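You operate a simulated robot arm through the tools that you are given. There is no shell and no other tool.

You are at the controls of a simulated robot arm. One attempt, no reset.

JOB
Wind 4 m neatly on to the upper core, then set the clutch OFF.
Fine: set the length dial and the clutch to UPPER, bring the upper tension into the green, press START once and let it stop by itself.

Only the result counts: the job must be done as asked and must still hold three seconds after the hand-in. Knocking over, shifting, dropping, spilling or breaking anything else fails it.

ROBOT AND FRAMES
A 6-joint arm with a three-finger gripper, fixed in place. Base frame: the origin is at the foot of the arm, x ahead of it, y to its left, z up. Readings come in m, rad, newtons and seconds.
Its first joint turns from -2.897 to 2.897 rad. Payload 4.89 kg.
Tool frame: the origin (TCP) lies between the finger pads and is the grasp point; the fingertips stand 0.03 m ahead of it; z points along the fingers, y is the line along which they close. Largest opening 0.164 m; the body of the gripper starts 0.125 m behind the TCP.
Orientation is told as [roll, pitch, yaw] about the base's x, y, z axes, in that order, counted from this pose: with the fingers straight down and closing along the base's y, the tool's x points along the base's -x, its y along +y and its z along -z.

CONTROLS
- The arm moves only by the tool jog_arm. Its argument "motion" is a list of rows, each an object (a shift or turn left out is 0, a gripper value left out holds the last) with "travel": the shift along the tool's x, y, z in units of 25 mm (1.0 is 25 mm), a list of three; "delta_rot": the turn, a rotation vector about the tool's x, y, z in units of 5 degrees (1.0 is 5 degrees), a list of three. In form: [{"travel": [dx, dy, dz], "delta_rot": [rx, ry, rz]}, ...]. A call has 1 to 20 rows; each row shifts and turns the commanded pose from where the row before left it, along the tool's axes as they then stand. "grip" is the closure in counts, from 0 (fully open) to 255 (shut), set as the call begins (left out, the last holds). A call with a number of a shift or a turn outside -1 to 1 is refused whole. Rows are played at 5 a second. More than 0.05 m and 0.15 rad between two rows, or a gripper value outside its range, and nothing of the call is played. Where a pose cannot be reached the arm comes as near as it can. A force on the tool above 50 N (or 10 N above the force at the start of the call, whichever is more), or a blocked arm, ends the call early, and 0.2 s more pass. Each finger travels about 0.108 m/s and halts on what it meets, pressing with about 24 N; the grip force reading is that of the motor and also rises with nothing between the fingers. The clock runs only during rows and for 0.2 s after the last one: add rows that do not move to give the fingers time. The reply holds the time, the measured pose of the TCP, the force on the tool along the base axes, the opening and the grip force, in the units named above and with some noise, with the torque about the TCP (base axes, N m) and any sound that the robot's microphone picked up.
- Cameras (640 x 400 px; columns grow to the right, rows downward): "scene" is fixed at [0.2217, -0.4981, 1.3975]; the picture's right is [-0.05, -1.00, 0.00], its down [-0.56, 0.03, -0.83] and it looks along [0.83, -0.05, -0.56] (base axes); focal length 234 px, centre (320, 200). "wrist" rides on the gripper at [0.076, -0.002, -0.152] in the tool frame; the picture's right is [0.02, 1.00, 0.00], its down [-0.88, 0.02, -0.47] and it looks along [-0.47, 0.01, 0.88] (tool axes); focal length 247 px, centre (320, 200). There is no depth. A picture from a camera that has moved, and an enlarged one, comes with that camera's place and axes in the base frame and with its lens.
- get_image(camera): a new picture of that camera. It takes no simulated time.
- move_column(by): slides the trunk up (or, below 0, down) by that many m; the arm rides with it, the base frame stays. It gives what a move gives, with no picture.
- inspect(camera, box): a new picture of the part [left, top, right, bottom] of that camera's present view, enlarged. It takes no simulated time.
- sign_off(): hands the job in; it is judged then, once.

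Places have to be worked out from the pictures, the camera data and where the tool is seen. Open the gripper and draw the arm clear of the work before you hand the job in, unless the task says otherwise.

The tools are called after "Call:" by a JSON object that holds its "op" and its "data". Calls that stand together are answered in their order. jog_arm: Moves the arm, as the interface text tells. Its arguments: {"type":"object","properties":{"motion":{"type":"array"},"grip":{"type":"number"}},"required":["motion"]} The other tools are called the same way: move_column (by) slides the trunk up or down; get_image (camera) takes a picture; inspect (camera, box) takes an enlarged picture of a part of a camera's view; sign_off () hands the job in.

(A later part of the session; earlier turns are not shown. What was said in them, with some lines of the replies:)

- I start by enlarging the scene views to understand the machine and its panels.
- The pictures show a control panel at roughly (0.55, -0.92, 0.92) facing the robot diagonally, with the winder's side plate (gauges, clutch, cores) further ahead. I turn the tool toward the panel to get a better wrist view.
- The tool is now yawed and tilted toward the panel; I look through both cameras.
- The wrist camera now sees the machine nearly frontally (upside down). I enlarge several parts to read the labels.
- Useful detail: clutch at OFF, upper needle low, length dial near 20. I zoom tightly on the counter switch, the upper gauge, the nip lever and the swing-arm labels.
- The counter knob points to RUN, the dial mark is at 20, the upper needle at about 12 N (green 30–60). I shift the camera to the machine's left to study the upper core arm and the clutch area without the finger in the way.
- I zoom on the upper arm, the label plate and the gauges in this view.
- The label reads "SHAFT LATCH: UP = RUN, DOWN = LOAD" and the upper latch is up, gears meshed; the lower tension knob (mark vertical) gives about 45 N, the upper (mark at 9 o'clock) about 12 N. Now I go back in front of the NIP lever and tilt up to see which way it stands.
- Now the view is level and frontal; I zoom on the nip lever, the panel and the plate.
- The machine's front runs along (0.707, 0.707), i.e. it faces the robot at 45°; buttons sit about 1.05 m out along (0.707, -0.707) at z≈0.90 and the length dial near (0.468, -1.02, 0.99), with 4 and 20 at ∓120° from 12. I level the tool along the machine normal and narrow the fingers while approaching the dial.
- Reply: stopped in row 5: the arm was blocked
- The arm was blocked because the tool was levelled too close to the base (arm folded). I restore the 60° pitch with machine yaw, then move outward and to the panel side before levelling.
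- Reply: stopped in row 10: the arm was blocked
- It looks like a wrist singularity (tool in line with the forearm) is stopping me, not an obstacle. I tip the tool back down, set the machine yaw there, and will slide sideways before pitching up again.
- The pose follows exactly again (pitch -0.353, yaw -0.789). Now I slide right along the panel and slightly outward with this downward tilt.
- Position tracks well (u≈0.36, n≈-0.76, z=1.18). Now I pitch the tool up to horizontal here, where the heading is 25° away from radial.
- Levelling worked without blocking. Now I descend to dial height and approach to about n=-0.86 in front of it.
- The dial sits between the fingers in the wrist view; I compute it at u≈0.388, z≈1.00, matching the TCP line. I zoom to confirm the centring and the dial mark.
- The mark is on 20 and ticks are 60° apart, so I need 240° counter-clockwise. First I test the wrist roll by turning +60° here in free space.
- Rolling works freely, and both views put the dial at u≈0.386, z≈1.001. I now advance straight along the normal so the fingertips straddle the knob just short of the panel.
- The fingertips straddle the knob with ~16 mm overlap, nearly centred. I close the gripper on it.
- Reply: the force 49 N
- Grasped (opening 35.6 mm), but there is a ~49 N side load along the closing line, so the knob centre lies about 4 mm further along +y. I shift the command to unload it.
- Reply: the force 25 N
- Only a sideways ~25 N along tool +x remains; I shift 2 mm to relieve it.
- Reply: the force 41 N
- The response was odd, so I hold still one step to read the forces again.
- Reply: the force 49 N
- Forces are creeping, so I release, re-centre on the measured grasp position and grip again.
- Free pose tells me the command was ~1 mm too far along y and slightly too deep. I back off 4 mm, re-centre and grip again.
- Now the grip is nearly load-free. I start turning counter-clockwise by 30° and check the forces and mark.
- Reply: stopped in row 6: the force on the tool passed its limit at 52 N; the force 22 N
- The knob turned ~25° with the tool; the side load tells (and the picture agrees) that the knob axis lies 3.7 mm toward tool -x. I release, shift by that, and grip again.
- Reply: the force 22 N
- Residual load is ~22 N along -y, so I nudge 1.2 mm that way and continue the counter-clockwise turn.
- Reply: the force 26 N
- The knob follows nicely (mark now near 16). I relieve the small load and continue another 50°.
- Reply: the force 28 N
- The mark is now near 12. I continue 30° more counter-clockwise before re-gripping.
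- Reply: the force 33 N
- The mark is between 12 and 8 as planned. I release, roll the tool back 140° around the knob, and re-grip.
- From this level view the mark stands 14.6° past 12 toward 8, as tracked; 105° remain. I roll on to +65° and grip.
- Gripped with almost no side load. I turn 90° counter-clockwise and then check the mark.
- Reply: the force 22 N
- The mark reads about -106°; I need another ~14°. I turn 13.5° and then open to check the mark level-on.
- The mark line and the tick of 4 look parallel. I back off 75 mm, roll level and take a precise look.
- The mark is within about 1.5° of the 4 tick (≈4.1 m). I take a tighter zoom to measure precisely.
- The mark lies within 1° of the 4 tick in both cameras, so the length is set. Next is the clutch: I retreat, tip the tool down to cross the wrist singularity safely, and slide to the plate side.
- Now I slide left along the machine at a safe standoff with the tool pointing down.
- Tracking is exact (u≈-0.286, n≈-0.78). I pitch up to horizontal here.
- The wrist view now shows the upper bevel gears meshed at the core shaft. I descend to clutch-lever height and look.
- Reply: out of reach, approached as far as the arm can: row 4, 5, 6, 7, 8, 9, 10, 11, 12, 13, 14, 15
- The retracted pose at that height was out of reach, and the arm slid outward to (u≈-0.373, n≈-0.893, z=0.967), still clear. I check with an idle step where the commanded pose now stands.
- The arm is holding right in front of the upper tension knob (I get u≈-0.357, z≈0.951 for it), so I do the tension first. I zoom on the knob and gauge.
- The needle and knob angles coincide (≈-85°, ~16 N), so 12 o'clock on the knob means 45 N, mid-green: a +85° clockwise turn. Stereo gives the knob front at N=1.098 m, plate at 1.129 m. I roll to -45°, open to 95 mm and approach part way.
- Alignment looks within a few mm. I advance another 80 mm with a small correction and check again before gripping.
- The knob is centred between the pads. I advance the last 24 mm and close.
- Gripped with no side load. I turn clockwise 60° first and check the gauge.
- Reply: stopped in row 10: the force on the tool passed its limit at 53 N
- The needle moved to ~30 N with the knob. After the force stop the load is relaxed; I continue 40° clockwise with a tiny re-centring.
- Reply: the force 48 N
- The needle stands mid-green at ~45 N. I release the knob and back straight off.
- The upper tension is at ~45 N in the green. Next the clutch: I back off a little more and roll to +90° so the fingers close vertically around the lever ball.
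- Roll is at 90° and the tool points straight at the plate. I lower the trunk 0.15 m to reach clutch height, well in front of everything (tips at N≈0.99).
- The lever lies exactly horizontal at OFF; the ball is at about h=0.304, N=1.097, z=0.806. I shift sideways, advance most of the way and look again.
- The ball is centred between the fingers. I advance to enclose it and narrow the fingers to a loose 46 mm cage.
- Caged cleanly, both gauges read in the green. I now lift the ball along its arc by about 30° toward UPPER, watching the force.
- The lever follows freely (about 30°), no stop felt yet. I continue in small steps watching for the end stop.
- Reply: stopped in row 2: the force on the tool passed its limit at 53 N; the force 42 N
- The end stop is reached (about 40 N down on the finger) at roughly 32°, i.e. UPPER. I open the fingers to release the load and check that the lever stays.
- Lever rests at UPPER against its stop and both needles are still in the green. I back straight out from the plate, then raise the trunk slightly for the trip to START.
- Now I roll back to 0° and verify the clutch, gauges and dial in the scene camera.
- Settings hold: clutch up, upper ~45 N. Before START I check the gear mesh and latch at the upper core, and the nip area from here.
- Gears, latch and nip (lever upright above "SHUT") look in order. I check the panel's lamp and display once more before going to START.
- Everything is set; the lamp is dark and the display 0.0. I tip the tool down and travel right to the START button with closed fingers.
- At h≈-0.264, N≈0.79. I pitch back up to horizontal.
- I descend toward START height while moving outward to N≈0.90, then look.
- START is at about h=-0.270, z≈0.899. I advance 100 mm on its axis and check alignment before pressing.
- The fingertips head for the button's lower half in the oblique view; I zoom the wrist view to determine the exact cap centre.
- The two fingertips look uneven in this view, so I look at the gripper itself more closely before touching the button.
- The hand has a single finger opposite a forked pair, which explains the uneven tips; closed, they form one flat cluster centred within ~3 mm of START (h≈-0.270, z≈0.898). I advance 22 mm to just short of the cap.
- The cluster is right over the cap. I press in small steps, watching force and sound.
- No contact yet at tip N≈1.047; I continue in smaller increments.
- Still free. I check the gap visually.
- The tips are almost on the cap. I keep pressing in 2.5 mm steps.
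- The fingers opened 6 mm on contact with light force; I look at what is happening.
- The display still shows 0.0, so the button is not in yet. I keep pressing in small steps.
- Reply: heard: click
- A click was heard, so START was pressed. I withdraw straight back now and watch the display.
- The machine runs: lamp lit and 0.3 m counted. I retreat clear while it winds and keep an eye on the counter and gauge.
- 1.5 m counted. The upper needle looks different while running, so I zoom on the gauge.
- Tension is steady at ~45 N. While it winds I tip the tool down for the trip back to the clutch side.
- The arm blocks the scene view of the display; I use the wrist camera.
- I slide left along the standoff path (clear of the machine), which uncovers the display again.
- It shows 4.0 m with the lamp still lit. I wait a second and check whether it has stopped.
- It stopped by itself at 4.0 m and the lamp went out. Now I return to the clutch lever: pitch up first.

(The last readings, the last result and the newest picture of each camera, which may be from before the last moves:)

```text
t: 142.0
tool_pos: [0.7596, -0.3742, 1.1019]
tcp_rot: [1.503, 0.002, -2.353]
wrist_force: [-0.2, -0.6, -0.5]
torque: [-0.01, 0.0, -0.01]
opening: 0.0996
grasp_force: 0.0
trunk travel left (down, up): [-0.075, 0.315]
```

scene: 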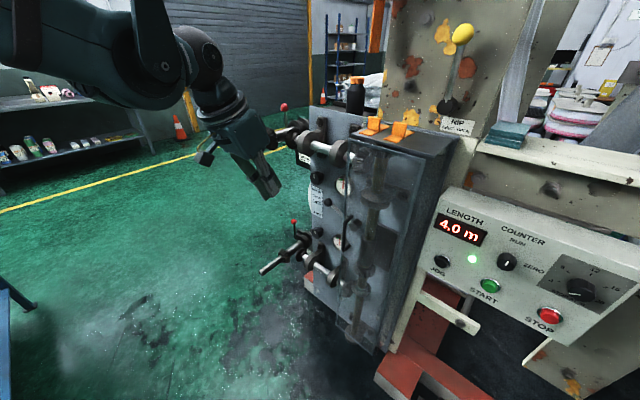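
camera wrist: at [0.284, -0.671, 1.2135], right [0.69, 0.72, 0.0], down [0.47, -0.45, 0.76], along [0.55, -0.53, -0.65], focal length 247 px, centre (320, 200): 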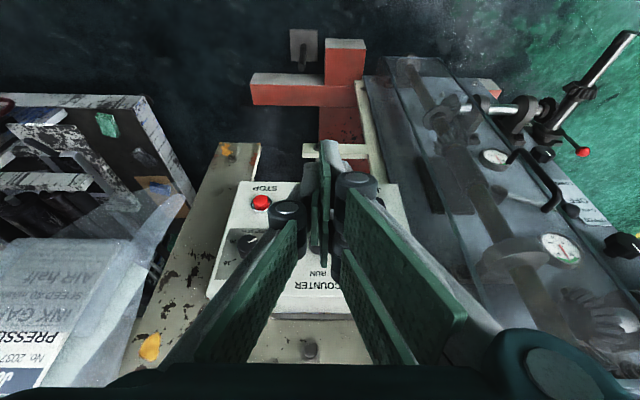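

Roll is at 90° again. I move diagonally out and down in front of the lever, then lower the trunk 0.05 m.

Call:
{"op": "jog_arm", "data": {"motion": [{"travel": [0.04, -0.92, 0.85]}, {"travel": [0.04, -0.92, 0.85]}, {"travel": [0.04, -0.92, 0.85]}, {"travel": [0.04, -0.92, 0.85]}, {"travel": [0.04, -0.92, 0.85]}, {"travel": [0.04, -0.92, 0.85]}, {"travel": [0.04, -0.92, 0.85]}, {}]}}

Call:
{"op": "move_column", "data": {"by": -0.05}}

Call:
{"op": "get_image", "data": {"camera": "wrist"}}

```text
t: 143.8
tool_pos: [0.8612, -0.4647, 0.9319]
tcp_rot: [1.508, 0.005, -2.351]
wrist_force: [-0.1, 0.6, 0.4]
torque: [0.06, 0.04, -0.04]
opening: 0.0998
grasp_force: 0.0
trunk travel left (down, up): [-0.075, 0.315]
```

```text
t: 144.8
tool_pos: [0.8613, -0.4653, 0.8815]
tcp_rot: [1.508, 0.004, -2.353]
wrist_force: [-0.5, 0.2, -0.3]
torque: [0.01, -0.01, 0.0]
opening: 0.0997
grasp_force: 0.0
trunk travel left (down, up): [-0.025, 0.365]
```

```text
taken
camera wrist: at [0.8077, -0.3022, 0.889], right [0.06, -0.03, 1.0], down [-0.96, -0.29, 0.05], along [0.29, -0.96, -0.05], focal length 247 px, centre (320, 200)
```

wrist: 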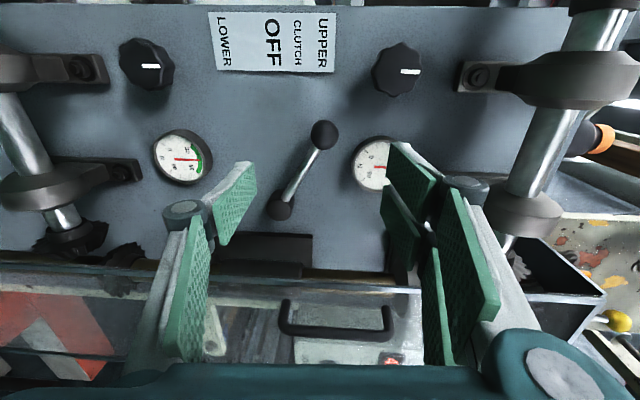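

The ball sits at h≈0.284, z≈0.875. I narrow the fingers to 65 mm (to stay clear of the gauge) and approach.

Call:
{"op": "jog_arm", "data": {"motion": [{"travel": [0.027, 0.021, 0.922]}, {"travel": [0.027, 0.021, 0.922]}, {"travel": [0.027, 0.021, 0.922]}, {"travel": [0.027, 0.021, 0.922]}, {}], "grip": 154}}

Call:
{"op": "get_image", "data": {"camera": "wrist"}}

```text
t: 145.9
tool_pos: [0.9306, -0.5257, 0.8771]
tcp_rot: [1.509, 0.004, -2.354]
wrist_force: [0.0, 0.6, -0.2]
torque: [0.04, 0.0, 0.0]
opening: 0.065
grasp_force: 0.0
trunk travel left (down, up): [-0.025, 0.365]
```

```text
taken
camera wrist: at [0.8763, -0.3635, 0.8843], right [0.06, -0.03, 1.0], down [-0.96, -0.29, 0.05], along [0.29, -0.96, -0.05], focal length 247 px, centre (320, 200)
```

wrist: 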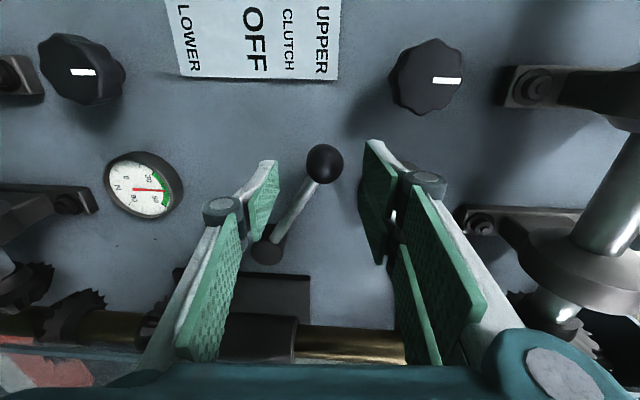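

Well aligned; I advance the last 46 mm around the ball.

Call:
{"op": "jog_arm", "data": {"motion": [{"travel": [-0.06, 0.058, 0.92]}, {"travel": [-0.06, 0.058, 0.92]}, {}]}}

Call:
{"op": "get_image", "data": {"camera": "wrist"}}

```text
t: 146.8
tool_pos: [0.9593, -0.5592, 0.8774]
tcp_rot: [1.508, 0.002, -2.352]
wrist_force: [-0.5, 0.1, -0.6]
torque: [0.01, 0.03, -0.02]
opening: 0.0649
grasp_force: 0.0
trunk travel left (down, up): [-0.025, 0.365]
```

```text
taken
camera wrist: at [0.9056, -0.3971, 0.8846], right [0.06, -0.03, 1.0], down [-0.96, -0.29, 0.05], along [0.29, -0.96, -0.05], focal length 247 px, centre (320, 200)
```

wrist: 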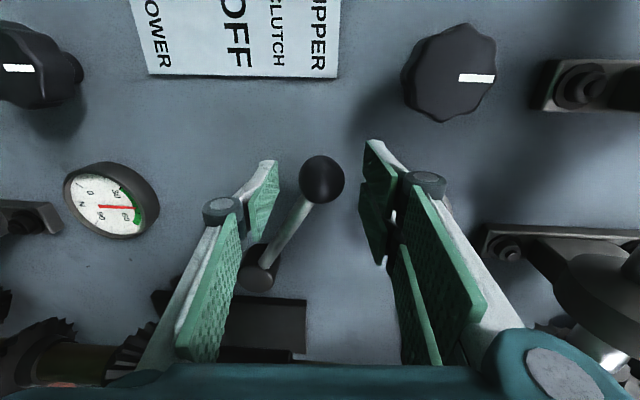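

The ball is centred in the fingers. I narrow to a snug cage (~37 mm).

Call:
{"op": "jog_arm", "data": {"motion": [{}, {}, {}], "grip": 198}}

Call:
{"op": "inspect", "data": {"camera": "wrist", "box": [230, 110, 410, 290]}}

```text
t: 147.6
tool_pos: [0.9598, -0.5608, 0.8754]
tcp_rot: [1.508, 0.004, -2.353]
wrist_force: [-0.2, 0.0, -0.1]
torque: [0.02, 0.0, 0.03]
opening: 0.0369
grasp_force: 0.1
trunk travel left (down, up): [-0.025, 0.365]
```

```text
2.22 times, centred on (320, 200) of wrist
camera zoom: at [0.9055, -0.397, 0.8844], right [0.06, -0.03, 1.0], down [-0.96, -0.29, 0.05], along [0.29, -0.96, -0.05], focal length 549 px, centre (320, 200)
```

zoom: 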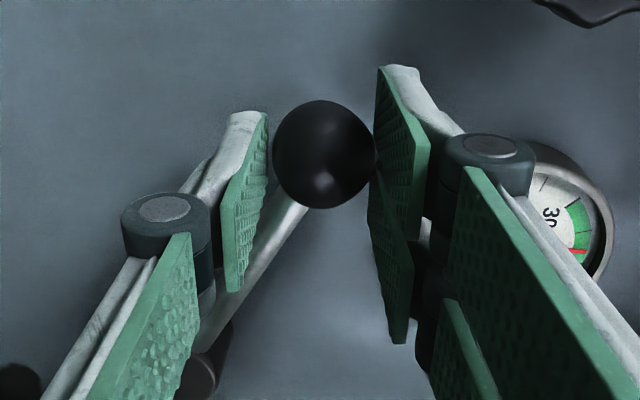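

The ball is snugly caged. I now bring it down its 30° arc to the horizontal OFF position.

Call:
{"op": "jog_arm", "data": {"motion": [{"travel": [0.212, -0.412, 0.026]}, {"travel": [0.18, -0.428, 0.027]}, {"travel": [0.14, -0.444, 0.028]}, {"travel": [0.1, -0.452, 0.028]}, {"travel": [0.06, -0.46, 0.028]}, {"travel": [0.02, -0.464, 0.028]}, {}]}}

Call:
{"op": "get_image", "data": {"camera": "wrist"}}

Call:
{"op": "inspect", "data": {"camera": "wrist", "box": [230, 130, 410, 330]}}

Call:
{"op": "inspect", "data": {"camera": "scene", "box": [270, 150, 390, 260]}}

```text
t: 149.2
tool_pos: [0.9708, -0.5492, 0.8109]
tcp_rot: [1.508, 0.003, -2.353]
wrist_force: [-0.1, -0.1, -0.5]
torque: [-0.01, 0.03, 0.02]
opening: 0.0368
grasp_force: 0.2
trunk travel left (down, up): [-0.025, 0.365]
```

```text
taken
camera wrist: at [0.9163, -0.3868, 0.8182], right [0.06, -0.03, 1.0], down [-0.96, -0.29, 0.05], along [0.29, -0.96, -0.05], focal length 247 px, centre (320, 200)
```

wrist: 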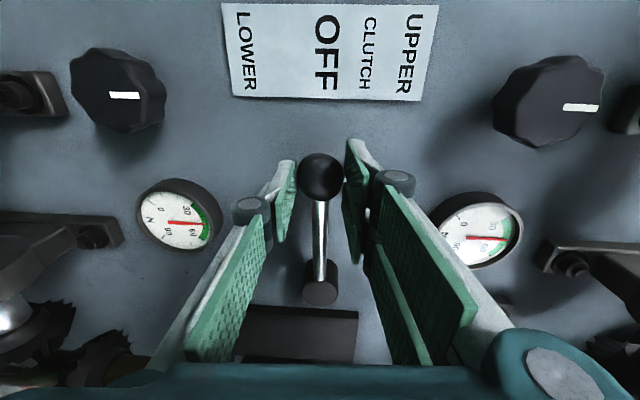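

```text
2.00 times, centred on (320, 230) of wrist
camera zoom: at [0.9163, -0.3868, 0.8182], right [0.06, -0.03, 1.0], down [-0.96, -0.29, 0.05], along [0.29, -0.96, -0.05], focal length 494 px, centre (320, 140)
```

zoom: 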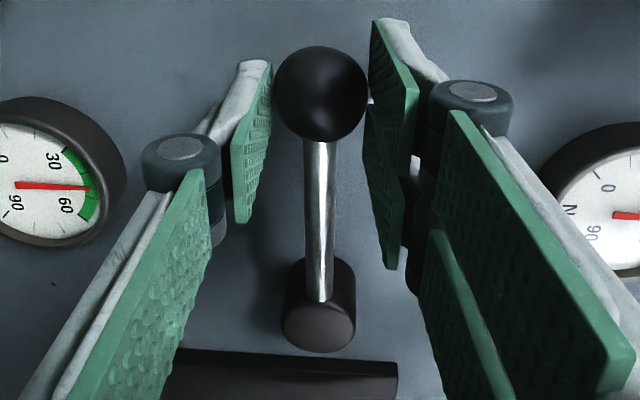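

```text
3.64 times, centred on (330, 205) of scene
camera zoom: at [0.2217, -0.4981, 1.3975], right [-0.05, -1.0, 0.0], down [-0.56, 0.03, -0.83], along [0.83, -0.05, -0.56], focal length 850 px, centre (284, 182)
```

zoom: 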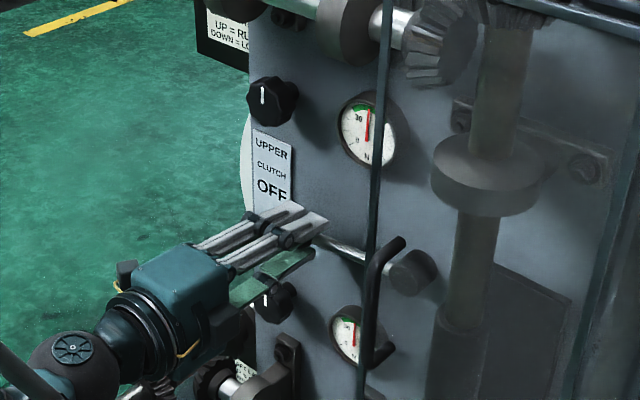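

The lever is horizontal again, same as the original OFF position. I open the fingers and back straight out.

Call:
{"op": "jog_arm", "data": {"motion": [{}, {}, {}, {"travel": [0, 0, -1]}, {"travel": [0, 0, -1]}, {"travel": [0, 0, -1]}, {"travel": [0, 0, -1]}, {"travel": [0, 0, -1]}, {}], "grip": 140}}

Call:
{"op": "get_image", "data": {"camera": "wrist"}}

Call:
{"op": "inspect", "data": {"camera": "scene", "box": [270, 150, 390, 260]}}

```text
t: 151.2
tool_pos: [0.8844, -0.462, 0.8185]
tcp_rot: [1.51, 0.004, -2.353]
wrist_force: [0.4, 0.7, -0.7]
torque: [-0.01, 0.0, 0.04]
opening: 0.074
grasp_force: 0.0
trunk travel left (down, up): [-0.025, 0.365]
```

```text
taken
camera wrist: at [0.8302, -0.2989, 0.8261], right [0.06, -0.03, 1.0], down [-0.96, -0.29, 0.05], along [0.29, -0.96, -0.05], focal length 247 px, centre (320, 200)
```

wrist: 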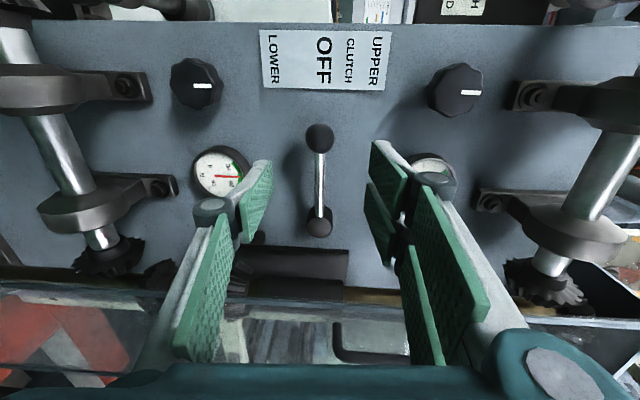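

```text
3.64 times, centred on (330, 205) of scene
camera zoom: at [0.2217, -0.4981, 1.3975], right [-0.05, -1.0, 0.0], down [-0.56, 0.03, -0.83], along [0.83, -0.05, -0.56], focal length 850 px, centre (284, 182)
```

zoom: 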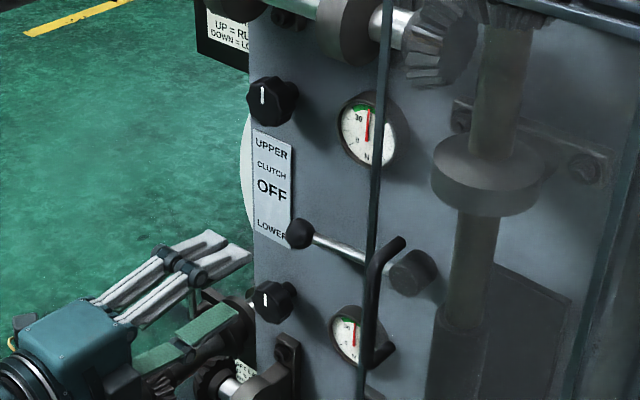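

The lever sits exactly where it was at OFF, tensions unchanged. I retreat well clear, raise the trunk and open the gripper fully.

Call:
{"op": "jog_arm", "data": {"motion": [{"travel": [0, 1, -0.8]}, {"travel": [0, 1, -0.8]}, {"travel": [0, 1, -0.8]}, {"travel": [0, 1, -0.8]}, {"travel": [0, 1, -0.8]}, {"travel": [0, 1, -0.8]}, {}]}}

Call:
{"op": "move_column", "data": {"by": 0.15}}

Call:
{"op": "jog_arm", "data": {"motion": [{"travel": [0, 0.6, -0.9]}, {"travel": [0, 0.6, -0.9]}, {"travel": [0, 0.6, -0.9]}, {"travel": [0, 0.6, -0.9]}, {}], "grip": 0}}

Call:
{"op": "get_image", "data": {"camera": "scene"}}

Call:
{"op": "inspect", "data": {"camera": "scene", "box": [425, 195, 640, 340]}}

Call:
{"op": "inspect", "data": {"camera": "scene", "box": [220, 80, 400, 290]}}

```text
t: 152.8
tool_pos: [0.8051, -0.3853, 0.9762]
tcp_rot: [1.502, 0.001, -2.352]
wrist_force: [0.5, -1.2, -0.8]
torque: [-0.07, -0.04, -0.04]
opening: 0.0738
grasp_force: 0.0
trunk travel left (down, up): [-0.025, 0.365]
```

```text
t: 154.5
tool_pos: [0.8054, -0.3847, 1.1252]
tcp_rot: [1.504, 0.001, -2.35]
wrist_force: [-0.1, 0.4, -0.6]
torque: [-0.01, 0.01, -0.02]
opening: 0.0741
grasp_force: 0.1
trunk travel left (down, up): [-0.175, 0.215]
```

```text
t: 155.7
tool_pos: [0.7422, -0.3273, 1.1915]
tcp_rot: [1.494, -0.003, -2.35]
wrist_force: [-0.2, -0.2, 0.3]
torque: [0.05, -0.01, 0.03]
opening: 0.164
grasp_force: 0.1
trunk travel left (down, up): [-0.175, 0.215]
```

```text
taken
```

scene: 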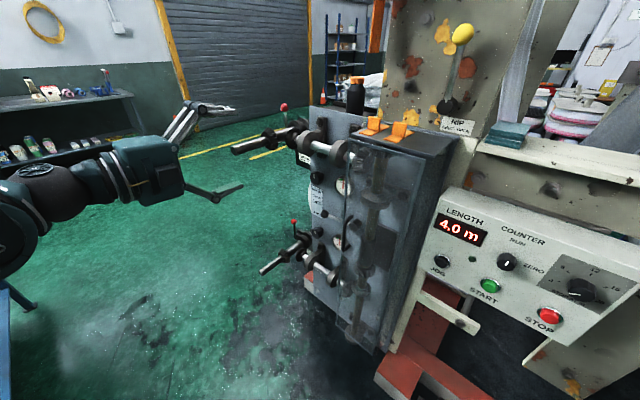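

```text
2.76 times, centred on (532, 268) of scene
camera zoom: at [0.2217, -0.4981, 1.3975], right [-0.05, -1.0, 0.0], down [-0.56, 0.03, -0.83], along [0.83, -0.05, -0.56], focal length 645 px, centre (-266, 14)
```

zoom: 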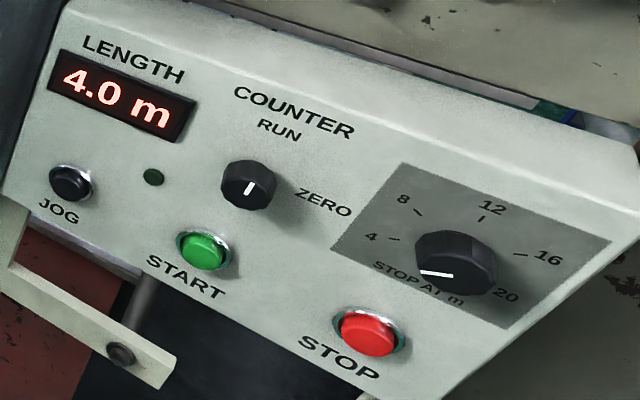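

```text
1.90 times, centred on (310, 185) of scene
camera zoom: at [0.2217, -0.4981, 1.3975], right [-0.05, -1.0, 0.0], down [-0.56, 0.03, -0.83], along [0.83, -0.05, -0.56], focal length 445 px, centre (339, 229)
```

zoom: 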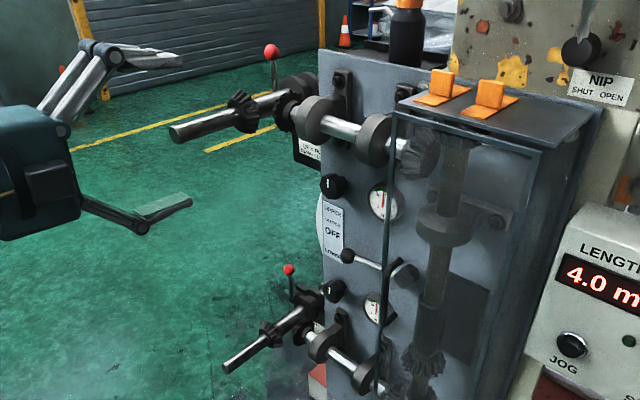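

The display holds 4.0 m with the lamp off, clutch at OFF, tension in the green, latches and nip untouched, gripper open and clear. I hand the job in.

Call:
{"op": "sign_off", "data": {}}

```text
The job is handed in.
```

I wound 4.0 m onto the upper core, set the clutch back to OFF and handed the job in. The machine stopped by itself. The hand-in returned no pass or fail, so I don't know how it was judged.

- **Length:** I turned the STOP AT dial from 20 to 4, within about 1° of the mark in both cameras. The counter stopped at 4.0 m and the run lamp went out.
- **Tension:** I raised the upper tension from about 16 N to about 45 N, the middle of the green. A gauge check partway through the run still showed about 45 N.
- **START:** I pressed it once and heard one click.
- **Clutch:** I lifted the lever to its stop at UPPER for the run. Afterwards I lowered it to horizontal, where it matches its original OFF position.

I did not touch the nip lever. It stood upright from the start, and I took that as SHUT from where the label sits. I could not see the nip rollers to confirm it, nor check how neat the wound layer is.

I felt no contact with anything other than the controls. The arm ended clear of the machine with the gripper fully open.
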